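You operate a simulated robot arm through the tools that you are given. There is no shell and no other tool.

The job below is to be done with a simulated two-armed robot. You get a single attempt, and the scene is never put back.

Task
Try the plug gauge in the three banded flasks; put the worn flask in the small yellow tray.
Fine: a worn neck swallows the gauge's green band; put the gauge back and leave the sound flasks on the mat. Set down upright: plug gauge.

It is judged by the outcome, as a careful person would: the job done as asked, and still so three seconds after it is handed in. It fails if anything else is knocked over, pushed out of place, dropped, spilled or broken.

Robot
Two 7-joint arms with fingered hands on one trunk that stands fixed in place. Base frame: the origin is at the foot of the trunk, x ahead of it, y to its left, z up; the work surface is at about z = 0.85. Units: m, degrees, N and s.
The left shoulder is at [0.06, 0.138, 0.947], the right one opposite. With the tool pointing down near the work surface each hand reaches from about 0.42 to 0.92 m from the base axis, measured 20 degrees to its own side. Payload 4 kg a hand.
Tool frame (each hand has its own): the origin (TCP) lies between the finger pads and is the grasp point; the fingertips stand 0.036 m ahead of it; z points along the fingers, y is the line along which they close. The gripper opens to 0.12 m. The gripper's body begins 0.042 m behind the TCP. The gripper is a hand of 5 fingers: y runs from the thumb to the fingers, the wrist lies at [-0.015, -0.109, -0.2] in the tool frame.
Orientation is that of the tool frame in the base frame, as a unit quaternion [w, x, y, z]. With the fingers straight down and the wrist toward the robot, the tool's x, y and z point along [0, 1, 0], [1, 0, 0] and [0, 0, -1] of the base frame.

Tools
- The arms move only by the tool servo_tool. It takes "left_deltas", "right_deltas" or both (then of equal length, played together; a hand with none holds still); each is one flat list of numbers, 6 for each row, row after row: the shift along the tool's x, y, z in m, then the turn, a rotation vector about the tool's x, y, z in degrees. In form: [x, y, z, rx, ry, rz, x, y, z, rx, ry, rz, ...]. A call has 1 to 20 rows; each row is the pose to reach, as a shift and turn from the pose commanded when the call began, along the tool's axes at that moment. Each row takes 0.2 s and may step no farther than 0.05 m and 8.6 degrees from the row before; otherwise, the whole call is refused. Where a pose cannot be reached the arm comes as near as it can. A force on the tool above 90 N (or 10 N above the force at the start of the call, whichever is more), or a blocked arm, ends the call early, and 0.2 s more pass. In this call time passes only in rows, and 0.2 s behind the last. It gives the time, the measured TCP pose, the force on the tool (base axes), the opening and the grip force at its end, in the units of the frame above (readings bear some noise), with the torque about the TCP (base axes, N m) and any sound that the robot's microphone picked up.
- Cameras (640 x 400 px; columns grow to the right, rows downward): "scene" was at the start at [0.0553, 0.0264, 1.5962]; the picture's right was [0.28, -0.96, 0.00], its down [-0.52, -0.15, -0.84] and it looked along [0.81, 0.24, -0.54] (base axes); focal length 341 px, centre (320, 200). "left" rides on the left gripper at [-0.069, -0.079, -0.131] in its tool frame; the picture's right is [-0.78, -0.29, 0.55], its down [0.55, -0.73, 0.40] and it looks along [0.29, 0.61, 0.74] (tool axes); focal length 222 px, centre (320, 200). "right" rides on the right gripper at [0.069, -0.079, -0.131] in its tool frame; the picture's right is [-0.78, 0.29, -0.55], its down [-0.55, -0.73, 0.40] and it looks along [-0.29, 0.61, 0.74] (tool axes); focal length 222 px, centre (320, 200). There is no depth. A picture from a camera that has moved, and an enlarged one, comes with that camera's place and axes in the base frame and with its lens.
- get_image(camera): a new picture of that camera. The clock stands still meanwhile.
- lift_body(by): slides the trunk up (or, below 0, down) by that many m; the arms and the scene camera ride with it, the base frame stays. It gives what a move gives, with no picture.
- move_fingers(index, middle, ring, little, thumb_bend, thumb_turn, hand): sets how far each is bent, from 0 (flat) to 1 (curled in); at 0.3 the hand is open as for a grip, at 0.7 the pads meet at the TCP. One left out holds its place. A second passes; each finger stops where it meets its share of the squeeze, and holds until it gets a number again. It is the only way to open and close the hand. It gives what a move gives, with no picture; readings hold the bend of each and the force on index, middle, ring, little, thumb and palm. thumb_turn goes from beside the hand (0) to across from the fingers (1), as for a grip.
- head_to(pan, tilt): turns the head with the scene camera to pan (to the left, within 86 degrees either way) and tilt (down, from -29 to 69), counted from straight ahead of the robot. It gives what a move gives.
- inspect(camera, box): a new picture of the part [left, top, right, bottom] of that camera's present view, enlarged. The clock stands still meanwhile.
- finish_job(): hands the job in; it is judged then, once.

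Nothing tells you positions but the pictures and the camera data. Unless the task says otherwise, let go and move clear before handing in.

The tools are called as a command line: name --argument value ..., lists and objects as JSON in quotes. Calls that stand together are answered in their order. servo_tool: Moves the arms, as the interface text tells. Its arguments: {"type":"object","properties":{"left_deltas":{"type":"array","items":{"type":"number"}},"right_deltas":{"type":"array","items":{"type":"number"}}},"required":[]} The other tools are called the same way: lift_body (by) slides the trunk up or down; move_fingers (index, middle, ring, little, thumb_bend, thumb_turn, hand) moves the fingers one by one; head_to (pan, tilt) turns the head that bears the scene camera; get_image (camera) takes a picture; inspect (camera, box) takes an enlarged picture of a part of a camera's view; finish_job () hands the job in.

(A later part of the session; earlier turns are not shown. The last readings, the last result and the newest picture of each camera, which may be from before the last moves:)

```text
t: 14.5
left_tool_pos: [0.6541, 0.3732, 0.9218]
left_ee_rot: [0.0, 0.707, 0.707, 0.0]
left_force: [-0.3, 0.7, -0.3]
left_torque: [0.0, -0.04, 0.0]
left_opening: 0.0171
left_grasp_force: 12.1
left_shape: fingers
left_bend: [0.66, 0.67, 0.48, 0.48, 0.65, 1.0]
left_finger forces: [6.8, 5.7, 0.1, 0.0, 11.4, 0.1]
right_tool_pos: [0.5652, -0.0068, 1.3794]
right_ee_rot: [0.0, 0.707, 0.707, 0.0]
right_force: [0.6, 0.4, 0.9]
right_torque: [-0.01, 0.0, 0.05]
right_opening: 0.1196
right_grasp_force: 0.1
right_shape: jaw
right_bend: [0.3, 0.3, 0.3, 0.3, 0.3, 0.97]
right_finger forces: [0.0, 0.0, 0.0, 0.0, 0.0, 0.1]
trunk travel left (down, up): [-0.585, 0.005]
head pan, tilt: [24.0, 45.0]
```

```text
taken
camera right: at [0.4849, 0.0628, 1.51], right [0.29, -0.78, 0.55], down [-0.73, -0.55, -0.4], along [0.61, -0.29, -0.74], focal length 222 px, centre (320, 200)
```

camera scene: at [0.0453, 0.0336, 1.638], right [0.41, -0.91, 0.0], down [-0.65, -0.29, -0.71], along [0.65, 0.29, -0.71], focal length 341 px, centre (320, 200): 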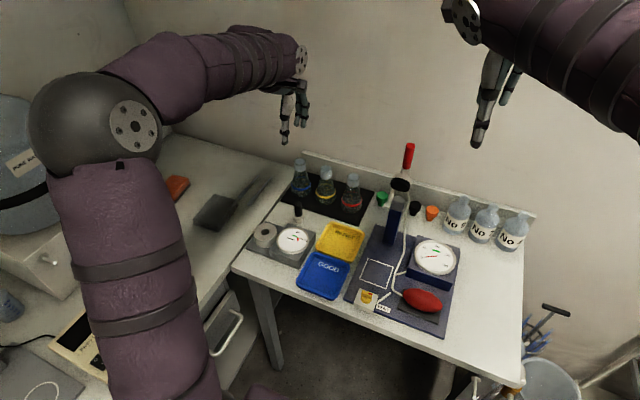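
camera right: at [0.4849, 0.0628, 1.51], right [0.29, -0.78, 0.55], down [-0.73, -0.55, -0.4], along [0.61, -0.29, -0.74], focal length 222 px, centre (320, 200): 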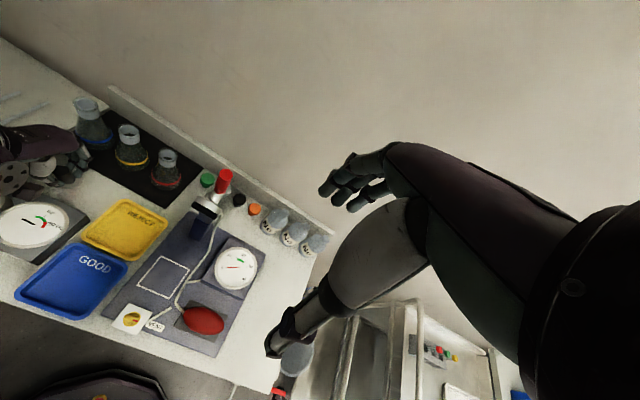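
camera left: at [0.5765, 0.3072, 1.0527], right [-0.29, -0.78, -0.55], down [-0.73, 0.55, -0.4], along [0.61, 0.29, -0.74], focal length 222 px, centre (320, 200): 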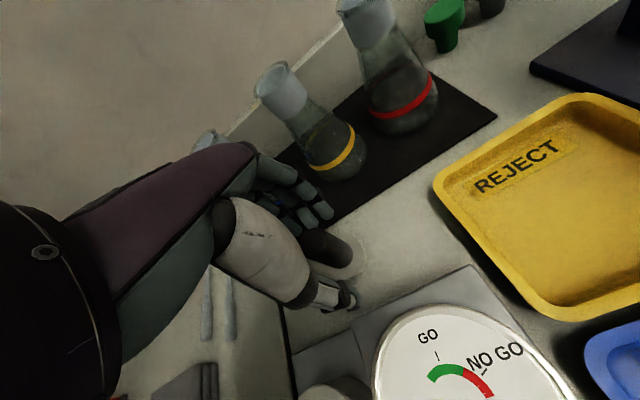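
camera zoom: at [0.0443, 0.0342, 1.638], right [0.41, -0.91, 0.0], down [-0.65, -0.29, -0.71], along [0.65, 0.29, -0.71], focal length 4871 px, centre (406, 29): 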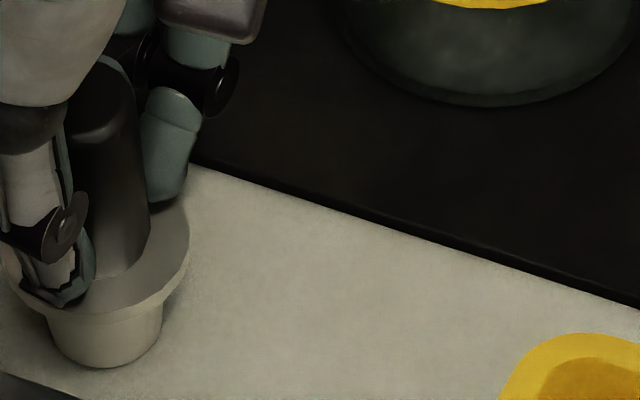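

The grip is 12 N; the gauge leaned very slightly. I'll lift it about 15 mm and check how it hangs before going further.

servo_tool --left_deltas '[0, 0, -0.004, 0, 0, 0, 0, 0, -0.009, 0, 0, 0, 0, 0, -0.015, 0, 0, 0]'

inspect --camera "scene" --box '[300, 190, 335, 230]'

inspect --camera "left" --box '[300, 210, 370, 290]'

```text
t: 15.3
left_tool_pos: [0.6559, 0.3731, 0.9361]
left_ee_rot: [0.0, 0.707, 0.708, 0.0]
left_force: [0.5, 0.7, -2.0]
left_torque: [0.02, 0.03, 0.07]
left_opening: 0.0169
left_grasp_force: 11.9
left_shape: fingers
left_bend: [0.66, 0.67, 0.48, 0.48, 0.65, 1.0]
left_finger forces: [6.8, 5.7, 0.1, 0.0, 11.4, 0.0]
right_tool_pos: [0.5648, -0.006, 1.3796]
right_ee_rot: [-0.001, 0.707, 0.707, 0.0]
right_force: [-0.3, 0.5, 0.2]
right_torque: [0.01, 0.0, -0.03]
right_opening: 0.1195
right_grasp_force: 0.2
right_shape: jaw
right_bend: [0.3, 0.3, 0.3, 0.3, 0.3, 0.97]
right_finger forces: [0.0, 0.0, 0.0, 0.1, 0.0, 0.0]
trunk travel left (down, up): [-0.585, 0.005]
head pan, tilt: [24.0, 45.0]
```

```text
10.00 times, centred on (318, 210) of scene
camera zoom: at [0.0441, 0.0342, 1.638], right [0.41, -0.91, 0.0], down [-0.65, -0.29, -0.71], along [0.65, 0.29, -0.71], focal length 3410 px, centre (345, 100)
```

zoom: 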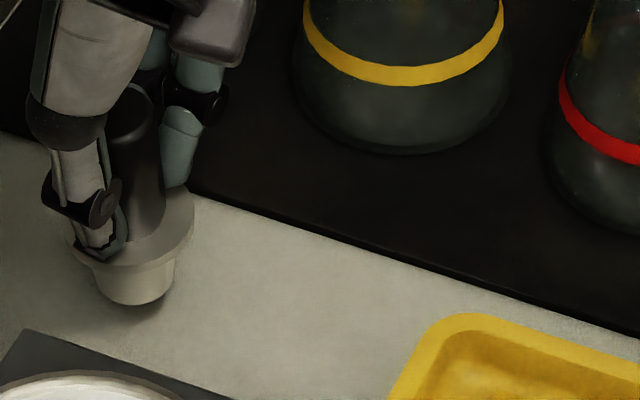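

```text
5.00 times, centred on (335, 250) of left
camera zoom: at [0.5742, 0.3036, 1.0679], right [-0.29, -0.78, -0.55], down [-0.73, 0.55, -0.4], along [0.61, 0.29, -0.74], focal length 1111 px, centre (245, -50)
```

zoom: 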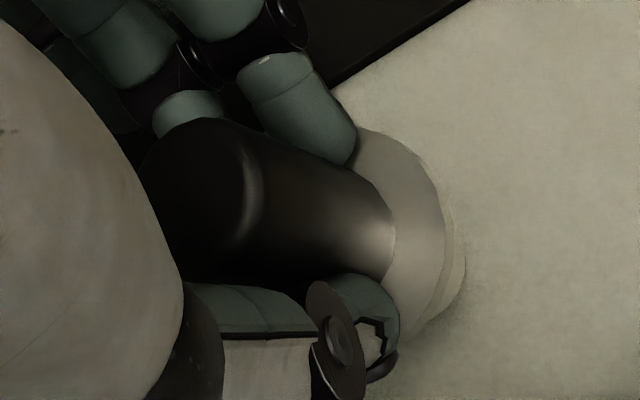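

The gauge held steady in the grip. I'll raise it to about z 1.06 where I can see its tilt and the green band well.

servo_tool --left_deltas '[0, 0, -0.03, 0, 0, 0, 0, 0, -0.06, 0, 0, 0, 0, 0, -0.09, 0, 0, 0, 0, 0, -0.12, 0, 0, 0, 0, 0, -0.14, 0, 0, 0]'

get_image --camera "scene"

inspect --camera "left" --box '[300, 210, 370, 290]'

```text
t: 16.5
left_tool_pos: [0.6535, 0.3741, 1.077]
left_ee_rot: [0.0, 0.708, 0.706, 0.0]
left_force: [0.1, 0.2, -1.9]
left_torque: [0.03, -0.03, 0.02]
left_opening: 0.0171
left_grasp_force: 11.5
left_shape: fingers
left_bend: [0.66, 0.67, 0.48, 0.48, 0.65, 1.0]
left_finger forces: [6.8, 5.8, 0.0, 0.0, 11.3, 0.1]
right_tool_pos: [0.5627, -0.0062, 1.3783]
right_ee_rot: [0.001, 0.707, 0.707, 0.0]
right_force: [-0.1, -0.1, -0.9]
right_torque: [0.0, 0.01, 0.0]
right_opening: 0.1199
right_grasp_force: 0.1
right_shape: jaw
right_bend: [0.3, 0.3, 0.3, 0.3, 0.3, 0.97]
right_finger forces: [0.0, 0.0, 0.1, 0.0, 0.0, 0.0]
trunk travel left (down, up): [-0.585, 0.005]
head pan, tilt: [24.0, 45.0]
```

```text
taken
camera scene: at [0.0439, 0.0342, 1.638], right [0.41, -0.91, 0.0], down [-0.65, -0.29, -0.71], along [0.65, 0.29, -0.71], focal length 341 px, centre (320, 200)
```

scene: 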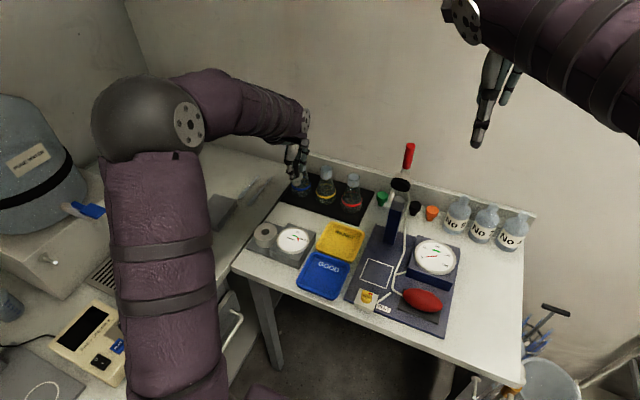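

```text
5.00 times, centred on (335, 250) of left
camera zoom: at [0.5737, 0.3043, 1.2082], right [-0.29, -0.79, -0.55], down [-0.74, 0.55, -0.4], along [0.61, 0.29, -0.74], focal length 1111 px, centre (245, -50)
```

zoom: 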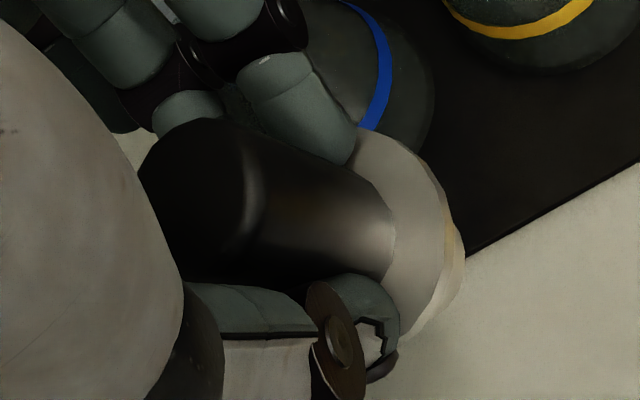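

inspect --camera "scene" --box '[280, 135, 320, 185]'

inspect --camera "scene" --box '[260, 120, 380, 220]'

```text
8.00 times, centred on (300, 160) of scene
camera zoom: at [0.0439, 0.0342, 1.638], right [0.41, -0.91, 0.0], down [-0.65, -0.29, -0.71], along [0.65, 0.29, -0.71], focal length 2728 px, centre (480, 520)
```

zoom: 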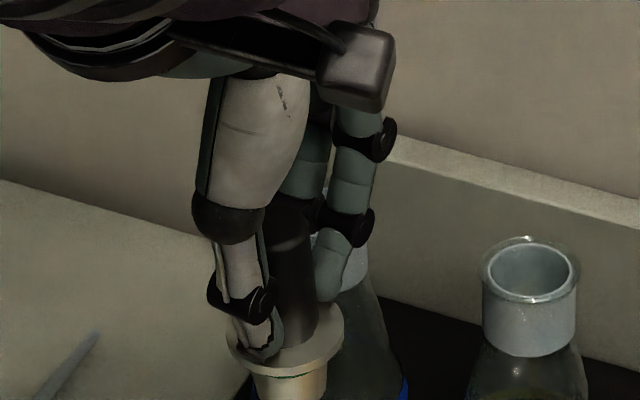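

```text
4.00 times, centred on (320, 170) of scene
camera zoom: at [0.0439, 0.0342, 1.638], right [0.41, -0.91, 0.0], down [-0.65, -0.29, -0.71], along [0.65, 0.29, -0.71], focal length 1364 px, centre (320, 320)
```

zoom: 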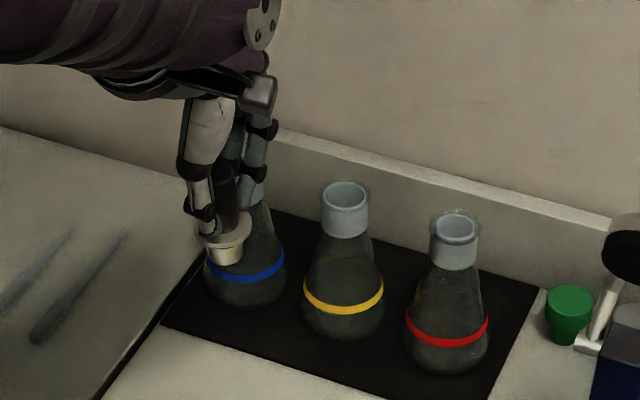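

inspect --camera "scene" --box '[282, 160, 314, 192]'

inspect --camera "right" --box '[20, 80, 180, 200]'

```text
12.50 times, centred on (298, 176) of scene
camera zoom: at [0.0439, 0.0342, 1.638], right [0.41, -0.91, 0.0], down [-0.65, -0.29, -0.71], along [0.65, 0.29, -0.71], focal length 4262 px, centre (595, 500)
```

zoom: 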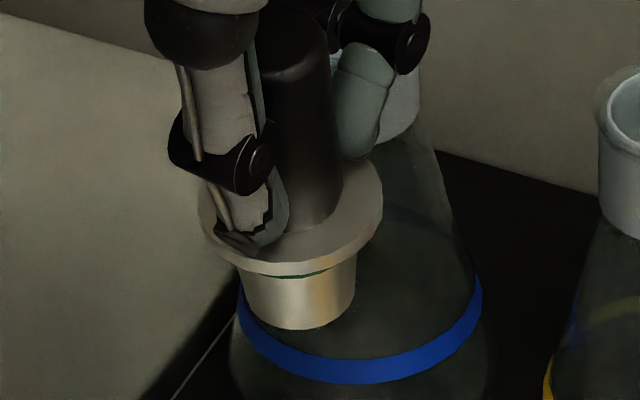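

```text
3.33 times, centred on (100, 140) of right
camera zoom: at [0.4846, 0.0628, 1.5101], right [0.29, -0.78, 0.55], down [-0.73, -0.55, -0.4], along [0.61, -0.29, -0.74], focal length 740 px, centre (1053, 400)
```

zoom: 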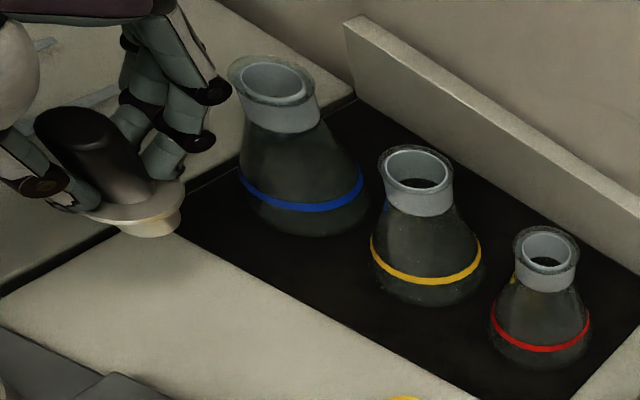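

inspect --camera "right" --box '[12, 100, 68, 150]'

```text
8.00 times, centred on (40, 125) of right
camera zoom: at [0.4846, 0.0628, 1.5101], right [0.29, -0.78, 0.55], down [-0.73, -0.55, -0.4], along [0.61, -0.29, -0.74], focal length 1777 px, centre (2560, 800)
```

zoom: 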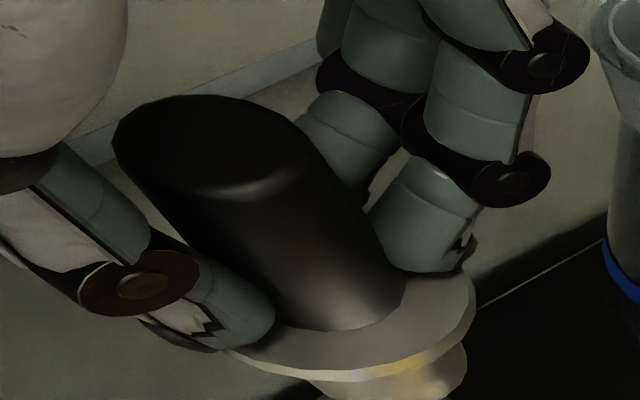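

I can see the green band just under the flange. The gauge leans roughly 3–4° toward the robot in the grip, so I'll rotate the hand to bring it upright and re-check from two views.

servo_tool --left_deltas '[0, 0, 0, 1.7, 0.5, 0, 0, 0, 0, 3.4, 1.0, 0]'

inspect --camera "scene" --box '[282, 160, 314, 192]'

inspect --camera "right" --box '[12, 100, 68, 150]'

```text
t: 17.1
left_tool_pos: [0.6539, 0.3736, 1.0766]
left_ee_rot: [-0.027, 0.707, 0.707, -0.015]
left_force: [0.7, 0.0, -1.1]
left_torque: [0.01, 0.04, 0.01]
left_opening: 0.0168
left_grasp_force: 12.4
left_shape: fingers
left_bend: [0.66, 0.67, 0.48, 0.48, 0.65, 1.0]
left_finger forces: [6.9, 5.8, 0.1, 0.0, 11.4, 0.0]
right_tool_pos: [0.5649, -0.0048, 1.3797]
right_ee_rot: [-0.001, 0.707, 0.708, 0.0]
right_force: [0.4, 0.3, 0.8]
right_torque: [-0.01, -0.02, -0.02]
right_opening: 0.1197
right_grasp_force: 0.1
right_shape: jaw
right_bend: [0.3, 0.3, 0.3, 0.3, 0.3, 0.97]
right_finger forces: [0.0, 0.0, 0.0, 0.0, 0.1, 0.1]
trunk travel left (down, up): [-0.585, 0.005]
head pan, tilt: [24.0, 45.0]
```

```text
12.50 times, centred on (298, 176) of scene
camera zoom: at [0.0444, 0.0342, 1.638], right [0.41, -0.91, 0.0], down [-0.65, -0.29, -0.71], along [0.65, 0.29, -0.71], focal length 4262 px, centre (595, 500)
```

zoom: 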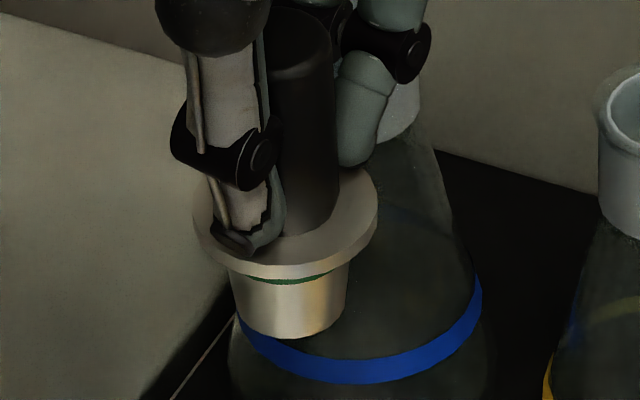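

```text
8.00 times, centred on (40, 125) of right
camera zoom: at [0.4851, 0.0628, 1.5099], right [0.29, -0.78, 0.55], down [-0.73, -0.55, -0.4], along [0.61, -0.29, -0.74], focal length 1777 px, centre (2560, 800)
```

zoom: 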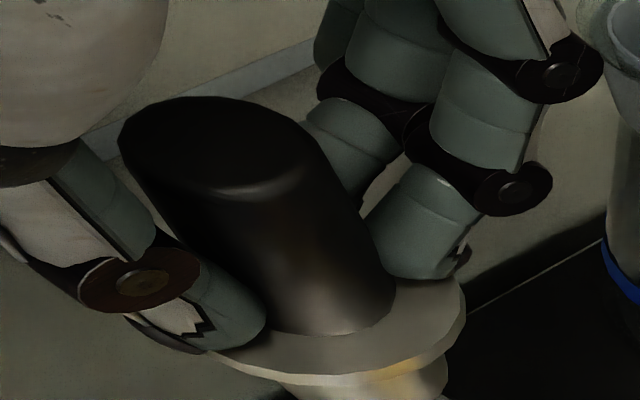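

Now the gauge is close to upright. I estimate the plug tip at ≈[0.650, 0.3775, 1.006]; I'll carry it to hover about 2 cm above the blue flask's rim (≈[0.770, 0.4245, 0.982]).

servo_tool --left_deltas '[0.0078, 0.02, -0.00105, 0, 0, 0, 0.0157, 0.04, -0.0021, 0, 0, 0, 0.0235, 0.06, -0.00315, 0, 0, 0, 0.0313, 0.08, -0.0042, 0, 0, 0, 0.0392, 0.1, -0.00525, 0, 0, 0, 0.047, 0.12, -0.0063, 0, 0, 0]'

inspect --camera "scene" --box '[270, 130, 330, 190]'

inspect --camera "right" --box '[40, 60, 130, 140]'

get_image --camera "left"

```text
t: 18.5
left_tool_pos: [0.7758, 0.4213, 1.075]
left_ee_rot: [-0.027, 0.707, 0.707, -0.014]
left_force: [1.0, 0.2, -0.4]
left_torque: [-0.02, 0.03, 0.0]
left_opening: 0.0167
left_grasp_force: 11.9
left_shape: fingers
left_bend: [0.66, 0.67, 0.48, 0.48, 0.65, 1.0]
left_finger forces: [6.8, 5.8, 0.0, 0.0, 11.1, 0.0]
right_tool_pos: [0.5649, -0.0055, 1.3791]
right_ee_rot: [0.0, 0.707, 0.708, 0.0]
right_force: [0.4, 0.3, -0.6]
right_torque: [0.0, 0.01, -0.01]
right_opening: 0.1198
right_grasp_force: 0.0
right_shape: jaw
right_bend: [0.3, 0.3, 0.3, 0.3, 0.3, 0.97]
right_finger forces: [0.0, 0.0, 0.0, 0.0, 0.1, 0.0]
trunk travel left (down, up): [-0.585, 0.005]
head pan, tilt: [24.0, 45.0]
```

```text
6.67 times, centred on (300, 160) of scene
camera zoom: at [0.0451, 0.0346, 1.6379], right [0.41, -0.91, 0.0], down [-0.65, -0.29, -0.71], along [0.65, 0.29, -0.71], focal length 2273 px, centre (453, 467)
```

zoom: 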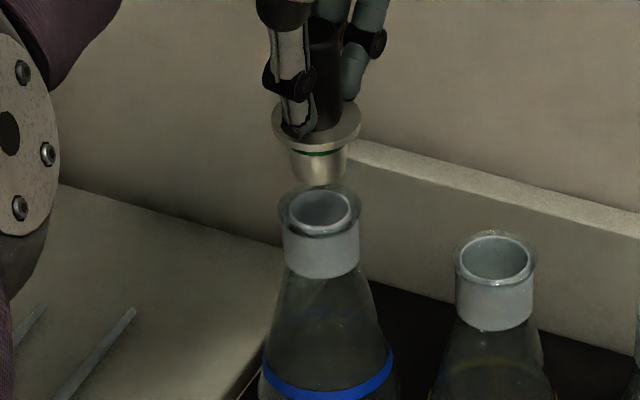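

```text
5.00 times, centred on (85, 100) of right
camera zoom: at [0.4858, 0.0631, 1.5096], right [0.29, -0.78, 0.55], down [-0.74, -0.55, -0.4], along [0.61, -0.29, -0.74], focal length 1111 px, centre (1495, 700)
```

zoom: 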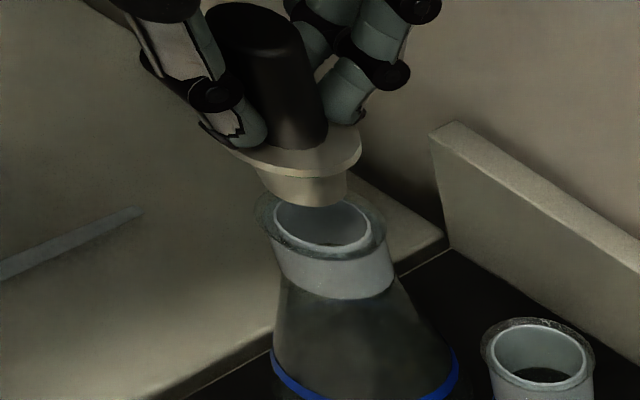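

```text
taken
camera left: at [0.7032, 0.349, 1.2098], right [-0.32, -0.78, -0.54], down [-0.76, 0.56, -0.34], along [0.57, 0.3, -0.77], focal length 222 px, centre (320, 200)
```

left: 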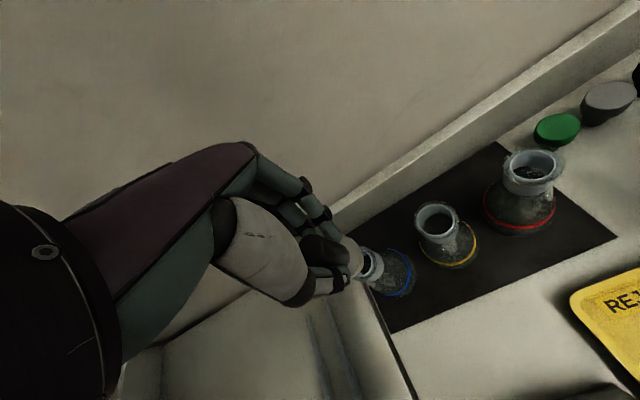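

Hovering over the blue flask; both the scene and right cameras show plug and rim. I'll zoom in to refine the alignment.

inspect --camera "scene" --box '[285, 145, 313, 170]'

inspect --camera "right" --box '[68, 80, 104, 116]'

inspect --camera "left" --box '[320, 220, 420, 300]'

```text
16.00 times, centred on (299, 158) of scene
camera zoom: at [0.0451, 0.0346, 1.6379], right [0.41, -0.91, 0.0], down [-0.65, -0.29, -0.71], along [0.65, 0.29, -0.71], focal length 5456 px, centre (656, 880)
```

zoom: 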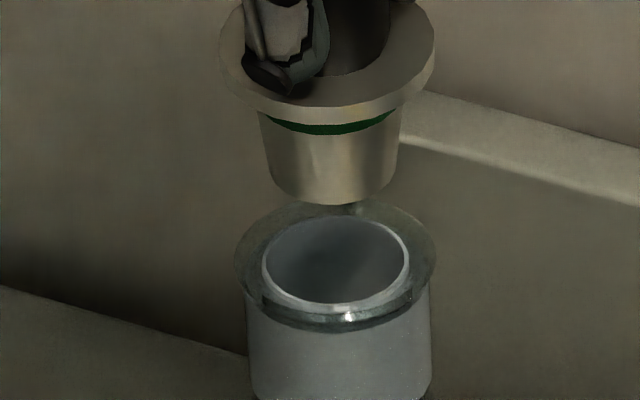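

```text
11.11 times, centred on (86, 98) of right
camera zoom: at [0.4858, 0.0631, 1.5096], right [0.29, -0.78, 0.55], down [-0.74, -0.55, -0.4], along [0.61, -0.29, -0.74], focal length 2468 px, centre (2920, 1333)
```

zoom: 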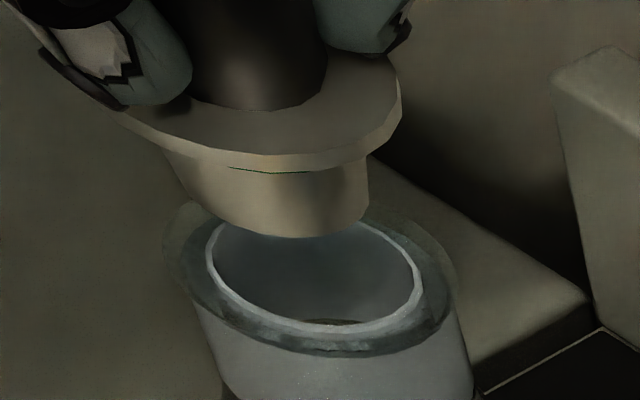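

```text
5.00 times, centred on (370, 260) of left
camera zoom: at [0.7032, 0.349, 1.2098], right [-0.32, -0.78, -0.54], down [-0.76, 0.56, -0.34], along [0.57, 0.3, -0.77], focal length 1111 px, centre (70, -100)
```

zoom: 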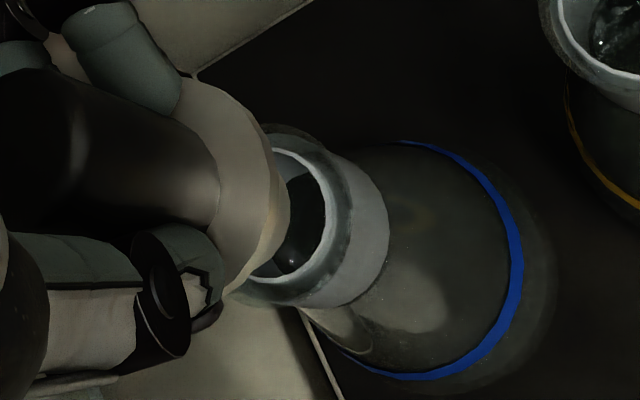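

inspect --camera "right" --box '[56, 55, 112, 105]'

inspect --camera "scene" --box '[282, 128, 318, 160]'

```text
8.00 times, centred on (84, 80) of right
camera zoom: at [0.4858, 0.0631, 1.5096], right [0.29, -0.78, 0.55], down [-0.74, -0.55, -0.4], along [0.61, -0.29, -0.74], focal length 1777 px, centre (2208, 1160)
```

zoom: 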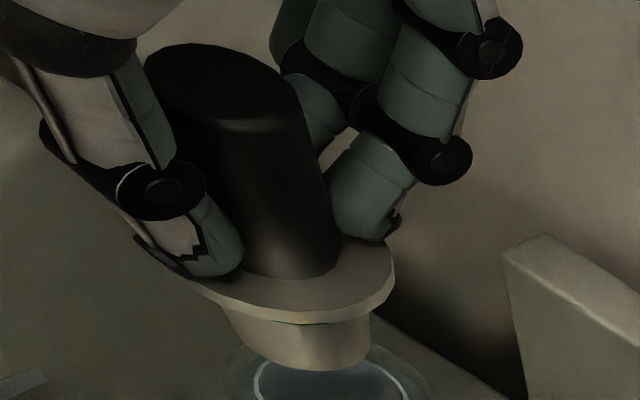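

```text
12.50 times, centred on (300, 144) of scene
camera zoom: at [0.0451, 0.0346, 1.6379], right [0.41, -0.91, 0.0], down [-0.65, -0.29, -0.71], along [0.65, 0.29, -0.71], focal length 4262 px, centre (570, 900)
```

zoom: 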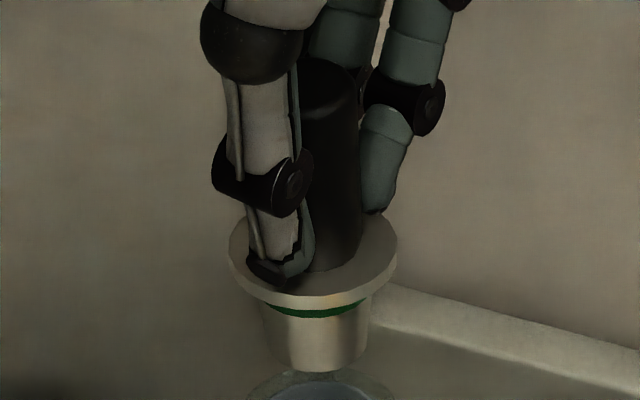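

The gauge is upright within a degree or two. The plug needs a shift of roughly +3 mm x, +2 mm y to be centred on the blue bore; I'll do that and lower to just above the rim.

servo_tool --left_deltas '[0.0018, 0.0028, 0, 0, 0, 0, 0.0016, 0.0035, 0.012, 0, 0, 0, 0.0015, 0.0038, 0.0165, 0, 0, 0]'

inspect --camera "scene" --box '[285, 145, 313, 170]'

inspect --camera "right" --box '[68, 80, 104, 116]'

inspect --camera "left" --box '[320, 220, 420, 300]'

```text
t: 19.3
left_tool_pos: [0.7773, 0.423, 1.0585]
left_ee_rot: [-0.027, 0.707, 0.707, -0.015]
left_force: [1.0, -0.1, -2.0]
left_torque: [-0.04, -0.01, -0.02]
left_opening: 0.0167
left_grasp_force: 11.9
left_shape: fingers
left_bend: [0.66, 0.67, 0.48, 0.48, 0.65, 1.0]
left_finger forces: [6.8, 5.8, 0.0, 0.0, 11.1, 0.0]
right_tool_pos: [0.564, -0.0061, 1.3793]
right_ee_rot: [0.0, 0.707, 0.707, 0.0]
right_force: [-0.4, -0.5, 0.5]
right_torque: [-0.02, 0.01, 0.02]
right_opening: 0.1198
right_grasp_force: 0.1
right_shape: jaw
right_bend: [0.3, 0.3, 0.3, 0.3, 0.3, 0.97]
right_finger forces: [0.1, 0.0, 0.0, 0.0, 0.1, 0.0]
trunk travel left (down, up): [-0.585, 0.005]
head pan, tilt: [24.0, 45.0]
```

```text
16.00 times, centred on (299, 158) of scene
camera zoom: at [0.0444, 0.0343, 1.638], right [0.41, -0.91, 0.0], down [-0.65, -0.29, -0.71], along [0.65, 0.29, -0.71], focal length 5456 px, centre (656, 880)
```

zoom: 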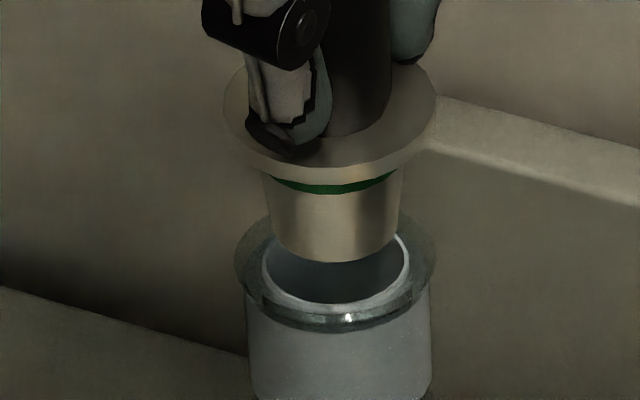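

```text
11.11 times, centred on (86, 98) of right
camera zoom: at [0.4851, 0.0629, 1.5099], right [0.29, -0.78, 0.55], down [-0.73, -0.55, -0.4], along [0.61, -0.29, -0.74], focal length 2468 px, centre (2920, 1333)
```

zoom: 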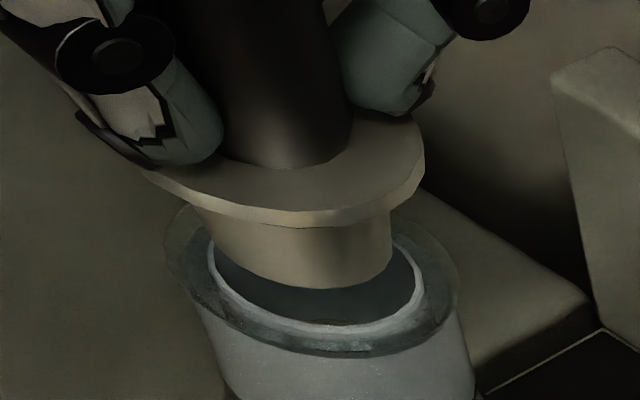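

```text
5.00 times, centred on (370, 260) of left
camera zoom: at [0.7056, 0.3505, 1.1939], right [-0.32, -0.78, -0.54], down [-0.76, 0.56, -0.34], along [0.57, 0.3, -0.77], focal length 1111 px, centre (70, -100)
```

zoom: 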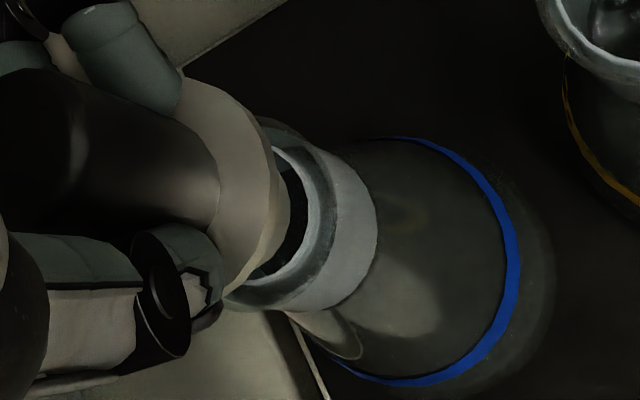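

Well centred from all three views. Lowering gently into the blue neck with force checks.

servo_tool --left_deltas '[-0.0001, 0.0003, 0.005, 0, 0, 0, -0.00015, 0.0005, 0.009, 0, 0, 0, -0.0002, 0.0007, 0.012, 0, 0, 0]'

inspect --camera "scene" --box '[285, 145, 313, 170]'

inspect --camera "right" --box '[68, 80, 104, 116]'

```text
t: 20.1
left_tool_pos: [0.7769, 0.4233, 1.048]
left_ee_rot: [-0.026, 0.707, 0.706, -0.015]
left_force: [1.1, 0.4, 2.3]
left_torque: [-0.01, -0.03, 0.01]
left_opening: 0.0165
left_grasp_force: 12.1
left_shape: fingers
left_bend: [0.66, 0.67, 0.48, 0.48, 0.65, 1.0]
left_finger forces: [7.0, 6.2, 0.0, 0.1, 11.4, 0.0]
right_tool_pos: [0.5634, -0.0069, 1.3793]
right_ee_rot: [0.0, 0.707, 0.707, 0.0]
right_force: [0.3, -0.4, -0.5]
right_torque: [-0.04, 0.01, 0.04]
right_opening: 0.1195
right_grasp_force: 0.1
right_shape: jaw
right_bend: [0.3, 0.3, 0.3, 0.3, 0.3, 0.97]
right_finger forces: [0.0, 0.0, 0.0, 0.1, 0.0, 0.0]
trunk travel left (down, up): [-0.585, 0.005]
head pan, tilt: [24.0, 45.0]
```

```text
16.00 times, centred on (299, 158) of scene
camera zoom: at [0.0439, 0.0341, 1.6381], right [0.41, -0.91, 0.0], down [-0.65, -0.29, -0.71], along [0.65, 0.29, -0.71], focal length 5456 px, centre (656, 880)
```

zoom: 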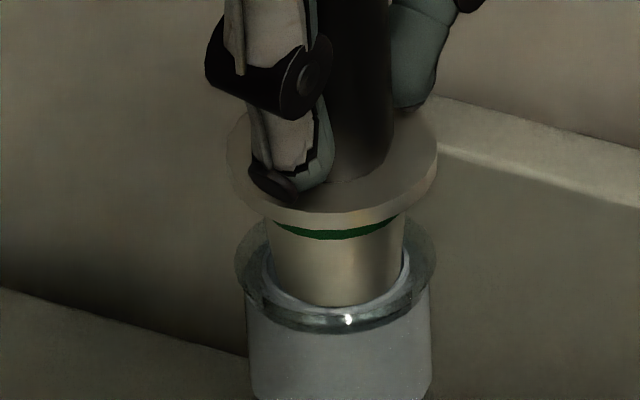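

```text
11.11 times, centred on (86, 98) of right
camera zoom: at [0.4846, 0.0626, 1.5102], right [0.29, -0.78, 0.55], down [-0.73, -0.55, -0.4], along [0.61, -0.29, -0.74], focal length 2468 px, centre (2920, 1333)
```

zoom: 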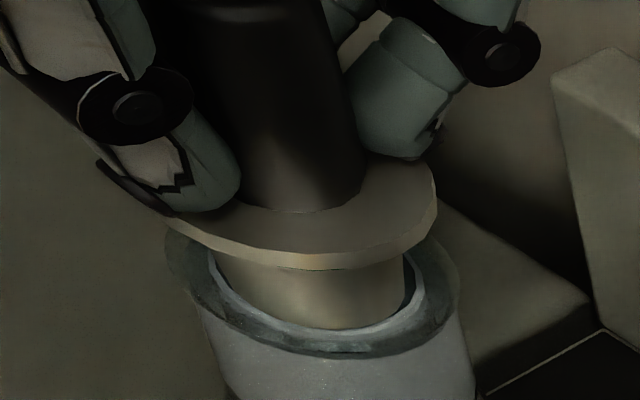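

A light contact (~4 N) came early: the plug is likely touching the near lip of the blue rim. I'll back up a few millimetres, shift slightly away from the robot, and try again.

servo_tool --left_deltas '[0.0001, -0.0003, -0.006, 0, 0, 0, 0.0011, 0.0015, -0.006, 0, 0, 0]'

inspect --camera "scene" --box '[287, 148, 309, 168]'

inspect --camera "right" --box '[72, 88, 100, 112]'

inspect --camera "left" --box '[340, 230, 400, 290]'

```text
t: 20.7
left_tool_pos: [0.7798, 0.4242, 1.053]
left_ee_rot: [-0.027, 0.707, 0.707, -0.015]
left_force: [0.0, 0.1, -1.7]
left_torque: [0.01, -0.01, -0.03]
left_opening: 0.0169
left_grasp_force: 12.3
left_shape: fingers
left_bend: [0.66, 0.67, 0.48, 0.48, 0.65, 1.0]
left_finger forces: [6.9, 6.2, 0.0, 0.0, 11.5, 0.1]
right_tool_pos: [0.5643, -0.0062, 1.3798]
right_ee_rot: [0.0, 0.707, 0.707, 0.0]
right_force: [0.0, -0.3, 0.2]
right_torque: [0.01, 0.01, 0.04]
right_opening: 0.1197
right_grasp_force: 0.2
right_shape: jaw
right_bend: [0.3, 0.3, 0.3, 0.3, 0.3, 0.97]
right_finger forces: [0.0, 0.0, 0.0, 0.1, 0.0, 0.1]
trunk travel left (down, up): [-0.585, 0.005]
head pan, tilt: [24.0, 45.0]
```

```text
16.00 times, centred on (298, 158) of scene
camera zoom: at [0.0446, 0.0344, 1.6379], right [0.41, -0.91, 0.0], down [-0.65, -0.29, -0.71], along [0.65, 0.29, -0.71], focal length 5456 px, centre (672, 872)
```

zoom: 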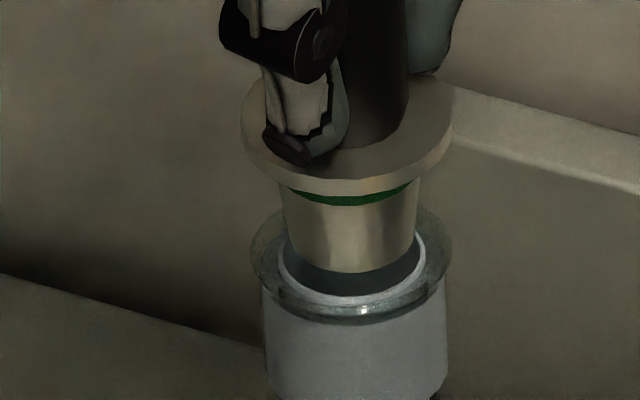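

```text
16.00 times, centred on (86, 100) of right
camera zoom: at [0.4852, 0.0629, 1.5098], right [0.29, -0.78, 0.55], down [-0.73, -0.55, -0.4], along [0.61, -0.29, -0.74], focal length 3554 px, centre (4064, 1800)
```

zoom: 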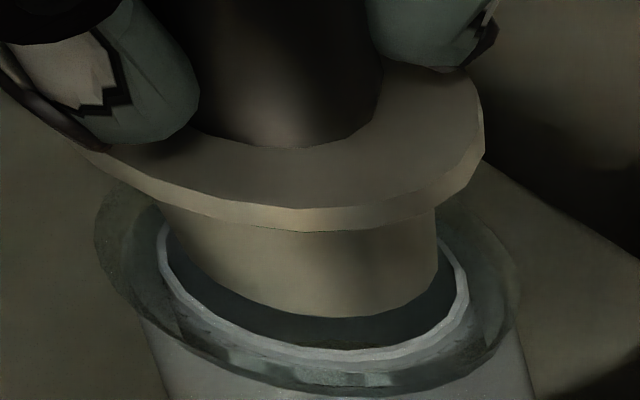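

```text
6.67 times, centred on (370, 260) of left
camera zoom: at [0.7076, 0.3515, 1.1877], right [-0.32, -0.78, -0.54], down [-0.76, 0.56, -0.34], along [0.57, 0.3, -0.77], focal length 1481 px, centre (-13, -200)
```

zoom: 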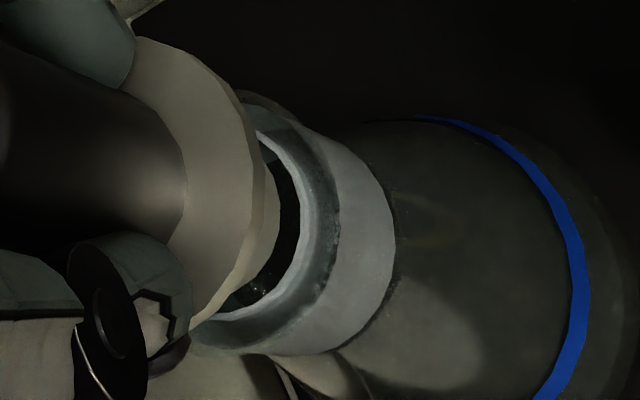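

servo_tool --left_deltas '[-0.0003, -0.0004, 0.002, 0, 0, 0, -0.0003, -0.0003, 0.004, 0, 0, 0, -0.0003, -0.0002, 0.006, 0, 0, 0, -0.0004, -0.0001, 0.008, 0, 0, 0]'

inspect --camera "scene" --box '[287, 148, 309, 168]'

inspect --camera "right" --box '[72, 88, 100, 112]'

```text
t: 21.7
left_tool_pos: [0.7778, 0.4236, 1.0459]
left_ee_rot: [-0.028, 0.707, 0.707, -0.014]
left_force: [-0.7, 0.7, -1.2]
left_torque: [0.0, -0.02, 0.01]
left_opening: 0.0165
left_grasp_force: 12.6
left_shape: fingers
left_bend: [0.66, 0.67, 0.48, 0.48, 0.65, 1.0]
left_finger forces: [6.9, 6.2, 0.0, 0.1, 11.5, 0.1]
right_tool_pos: [0.563, -0.006, 1.3793]
right_ee_rot: [0.0, 0.708, 0.707, 0.0]
right_force: [-0.3, 0.8, 0.3]
right_torque: [0.01, 0.05, -0.01]
right_opening: 0.1198
right_grasp_force: 0.0
right_shape: jaw
right_bend: [0.3, 0.3, 0.3, 0.3, 0.3, 0.97]
right_finger forces: [0.0, 0.0, 0.0, 0.0, 0.0, 0.1]
trunk travel left (down, up): [-0.585, 0.005]
head pan, tilt: [24.0, 45.0]
```

```text
16.00 times, centred on (298, 158) of scene
camera zoom: at [0.0443, 0.0343, 1.638], right [0.41, -0.91, 0.0], down [-0.65, -0.29, -0.71], along [0.65, 0.29, -0.71], focal length 5456 px, centre (672, 872)
```

zoom: 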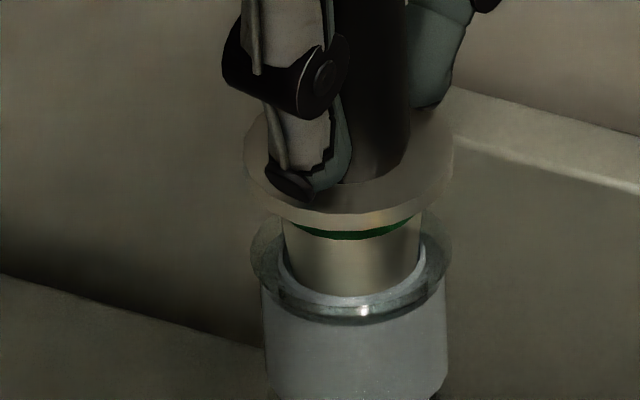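

```text
16.00 times, centred on (86, 100) of right
camera zoom: at [0.485, 0.0628, 1.5099], right [0.29, -0.78, 0.55], down [-0.73, -0.55, -0.4], along [0.61, -0.29, -0.74], focal length 3554 px, centre (4064, 1800)
```

zoom: 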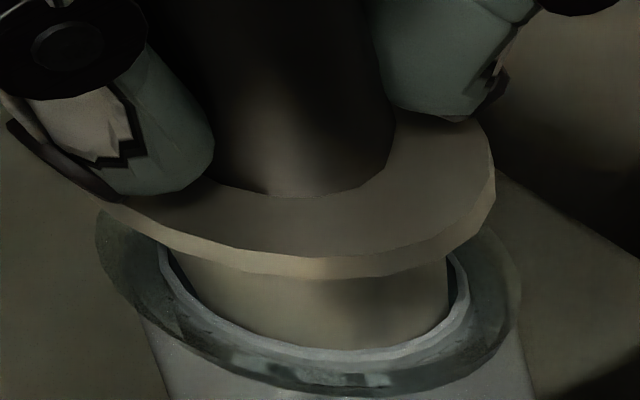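

No contact this time — the tip is now inside the bore. Continuing down in small steps.

servo_tool --left_deltas '[0, 0.0001, 0.002, 0, 0, 0, -0.0001, 0.0002, 0.004, 0, 0, 0, -0.0001, 0.0004, 0.006, 0, 0, 0]'

inspect --camera "scene" --box '[287, 148, 309, 168]'

inspect --camera "right" --box '[72, 88, 100, 112]'

```text
t: 22.5
left_tool_pos: [0.7785, 0.4226, 1.0385]
left_ee_rot: [-0.027, 0.708, 0.706, -0.014]
left_force: [1.0, 0.8, -2.5]
left_torque: [0.01, -0.03, -0.04]
left_opening: 0.0166
left_grasp_force: 12.3
left_shape: fingers
left_bend: [0.66, 0.67, 0.48, 0.48, 0.65, 1.0]
left_finger forces: [6.8, 6.5, 0.0, 0.0, 11.4, 0.0]
right_tool_pos: [0.565, -0.0059, 1.3787]
right_ee_rot: [0.0, 0.707, 0.707, 0.001]
right_force: [-0.1, -0.8, 0.2]
right_torque: [0.0, 0.01, 0.0]
right_opening: 0.1197
right_grasp_force: 0.1
right_shape: jaw
right_bend: [0.3, 0.3, 0.3, 0.3, 0.3, 0.97]
right_finger forces: [0.1, 0.0, 0.0, 0.0, 0.0, 0.0]
trunk travel left (down, up): [-0.585, 0.005]
head pan, tilt: [24.0, 45.0]
```

```text
16.00 times, centred on (298, 158) of scene
camera zoom: at [0.0444, 0.0343, 1.638], right [0.41, -0.91, 0.0], down [-0.65, -0.29, -0.71], along [0.65, 0.29, -0.71], focal length 5456 px, centre (672, 872)
```

zoom: 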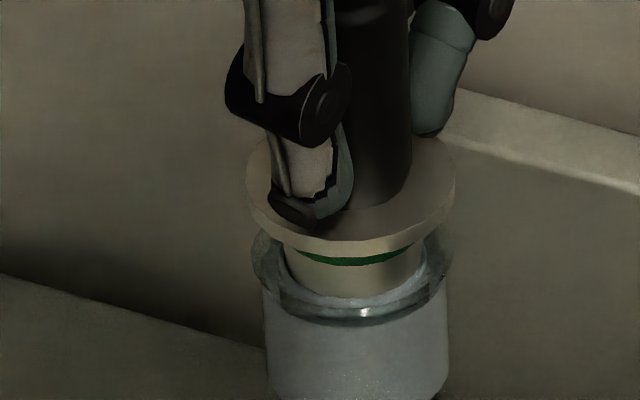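

```text
16.00 times, centred on (86, 100) of right
camera zoom: at [0.4851, 0.0629, 1.5099], right [0.29, -0.78, 0.55], down [-0.73, -0.55, -0.4], along [0.61, -0.29, -0.74], focal length 3554 px, centre (4064, 1800)
```

zoom: 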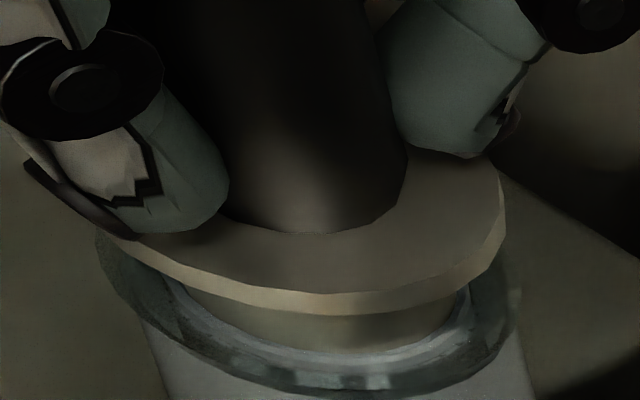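

servo_tool --left_deltas '[0, 0.0001, 0.0015, 0, 0, 0, -0.0001, 0.0002, 0.003, 0, 0, 0, -0.0001, 0.0003, 0.0045, 0, 0, 0]'

inspect --camera "scene" --box '[287, 148, 309, 168]'

inspect --camera "right" --box '[72, 88, 100, 112]'

```text
t: 23.3
left_tool_pos: [0.7785, 0.4239, 1.0352]
left_ee_rot: [-0.027, 0.707, 0.707, -0.014]
left_force: [1.1, 0.5, 0.0]
left_torque: [0.05, -0.02, -0.01]
left_opening: 0.0167
left_grasp_force: 12.9
left_shape: fingers
left_bend: [0.66, 0.67, 0.48, 0.48, 0.65, 1.0]
left_finger forces: [6.8, 7.0, 0.0, 0.0, 11.5, 0.1]
right_tool_pos: [0.5641, -0.0064, 1.3798]
right_ee_rot: [0.001, 0.707, 0.707, 0.0]
right_force: [-0.2, 0.4, -0.8]
right_torque: [-0.01, -0.03, 0.01]
right_opening: 0.1198
right_grasp_force: 0.1
right_shape: jaw
right_bend: [0.3, 0.3, 0.3, 0.3, 0.3, 0.97]
right_finger forces: [0.1, 0.1, 0.0, 0.1, 0.0, 0.0]
trunk travel left (down, up): [-0.585, 0.005]
head pan, tilt: [24.0, 45.0]
```

```text
16.00 times, centred on (298, 158) of scene
camera zoom: at [0.0441, 0.0342, 1.638], right [0.41, -0.91, 0.0], down [-0.65, -0.29, -0.71], along [0.65, 0.29, -0.71], focal length 5456 px, centre (672, 872)
```

zoom: 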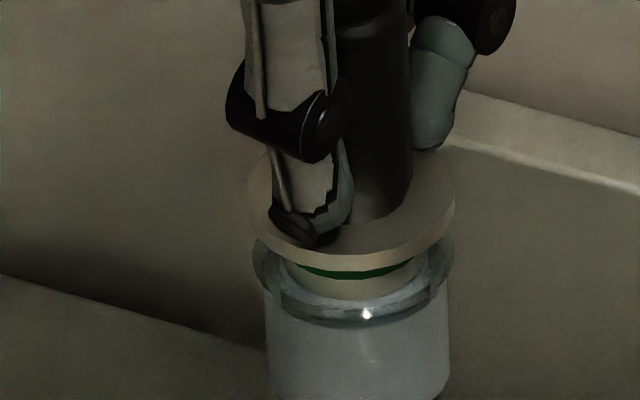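

```text
16.00 times, centred on (86, 100) of right
camera zoom: at [0.4848, 0.0627, 1.5101], right [0.29, -0.78, 0.55], down [-0.73, -0.55, -0.4], along [0.61, -0.29, -0.74], focal length 3554 px, centre (4064, 1800)
```

zoom: 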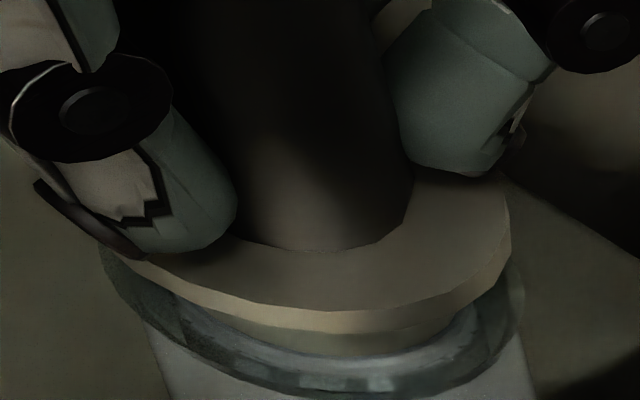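

Slight contact is beginning and the green band is still above the rim. A little further down, watching the force.

servo_tool --left_deltas '[0, 0.0001, 0.001, 0, 0, 0, 0, 0.0001, 0.002, 0, 0, 0]'

inspect --camera "scene" --box '[287, 148, 309, 168]'

inspect --camera "right" --box '[72, 88, 100, 112]'

```text
t: 23.9
left_tool_pos: [0.7784, 0.4222, 1.0345]
left_ee_rot: [-0.026, 0.708, 0.706, -0.014]
left_force: [1.7, 0.2, 7.8]
left_torque: [0.01, 0.01, 0.01]
left_opening: 0.0166
left_grasp_force: 13.6
left_shape: fingers
left_bend: [0.71, 0.67, 0.48, 0.48, 0.65, 1.0]
left_finger forces: [7.3, 8.1, 0.0, 0.0, 11.8, 0.1]
right_tool_pos: [0.563, -0.0068, 1.3801]
right_ee_rot: [0.0, 0.707, 0.707, 0.001]
right_force: [-1.0, 0.8, 0.0]
right_torque: [-0.04, 0.01, 0.0]
right_opening: 0.1198
right_grasp_force: 0.0
right_shape: jaw
right_bend: [0.3, 0.3, 0.3, 0.3, 0.3, 0.97]
right_finger forces: [0.1, 0.0, 0.0, 0.0, 0.0, 0.0]
trunk travel left (down, up): [-0.585, 0.005]
head pan, tilt: [24.0, 45.0]
```

```text
16.00 times, centred on (298, 158) of scene
camera zoom: at [0.0435, 0.0338, 1.6381], right [0.41, -0.91, 0.0], down [-0.65, -0.29, -0.71], along [0.65, 0.29, -0.71], focal length 5456 px, centre (672, 872)
```

zoom: 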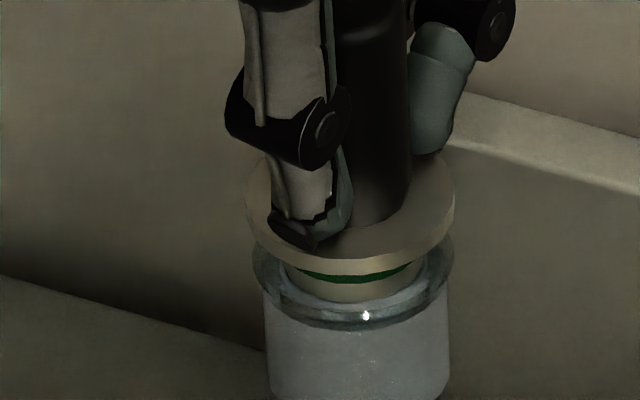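

```text
16.00 times, centred on (86, 100) of right
camera zoom: at [0.4842, 0.0623, 1.5104], right [0.29, -0.79, 0.55], down [-0.73, -0.55, -0.4], along [0.61, -0.29, -0.74], focal length 3554 px, centre (4064, 1800)
```

zoom: 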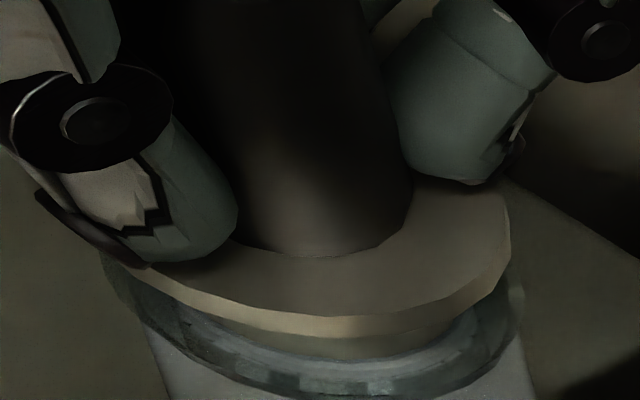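

The blue neck stops the plug firmly with the whole green band (and some steel) still showing above the rim — blue reads as sound. Backing out slowly, checking that the flask doesn't come along.

servo_tool --left_deltas '[0, -0.0001, -0.003, 0, 0, 0, 0.0001, -0.0003, -0.006, 0, 0, 0, 0.0001, -0.0005, -0.009, 0, 0, 0]'

inspect --camera "scene" --box '[280, 140, 320, 180]'

inspect --camera "right" --box '[56, 60, 112, 116]'

```text
t: 24.7
left_tool_pos: [0.7788, 0.4231, 1.0412]
left_ee_rot: [-0.028, 0.707, 0.707, -0.016]
left_force: [0.1, -0.3, -2.0]
left_torque: [0.03, -0.04, -0.02]
left_opening: 0.0168
left_grasp_force: 12.0
left_shape: fingers
left_bend: [0.71, 0.67, 0.48, 0.48, 0.65, 1.0]
left_finger forces: [7.0, 6.2, 0.0, 0.1, 11.4, 0.0]
right_tool_pos: [0.5646, -0.006, 1.3796]
right_ee_rot: [-0.001, 0.707, 0.707, 0.0]
right_force: [0.2, -0.6, -1.1]
right_torque: [0.02, 0.02, 0.0]
right_opening: 0.1196
right_grasp_force: 0.0
right_shape: jaw
right_bend: [0.3, 0.3, 0.3, 0.3, 0.3, 0.97]
right_finger forces: [0.1, 0.0, 0.0, 0.0, 0.0, 0.0]
trunk travel left (down, up): [-0.585, 0.005]
head pan, tilt: [24.0, 45.0]
```

```text
10.00 times, centred on (300, 160) of scene
camera zoom: at [0.0442, 0.0342, 1.6379], right [0.41, -0.91, 0.0], down [-0.65, -0.29, -0.71], along [0.65, 0.29, -0.71], focal length 3410 px, centre (520, 600)
```

zoom: 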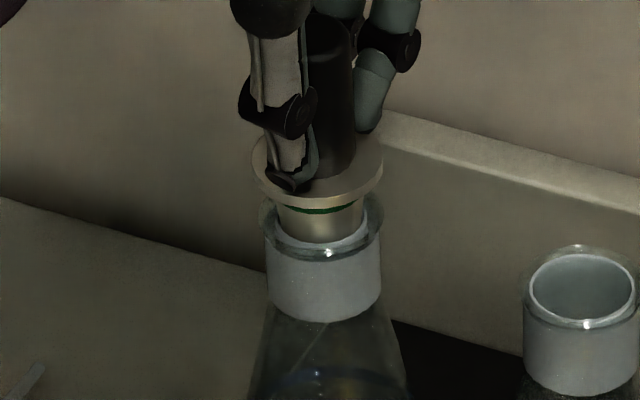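

```text
7.14 times, centred on (84, 88) of right
camera zoom: at [0.4849, 0.0628, 1.5099], right [0.29, -0.78, 0.55], down [-0.73, -0.55, -0.4], along [0.61, -0.29, -0.74], focal length 1587 px, centre (2006, 1000)
```

zoom: 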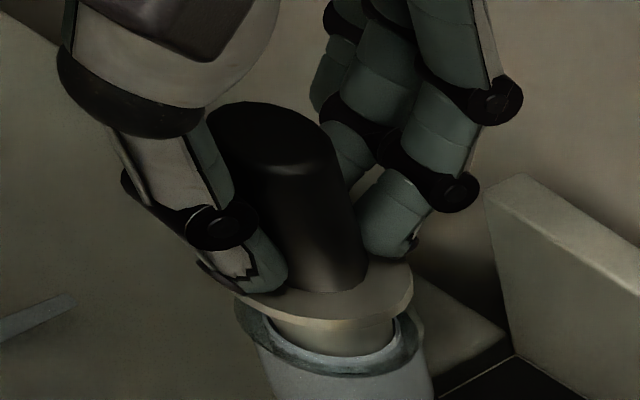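

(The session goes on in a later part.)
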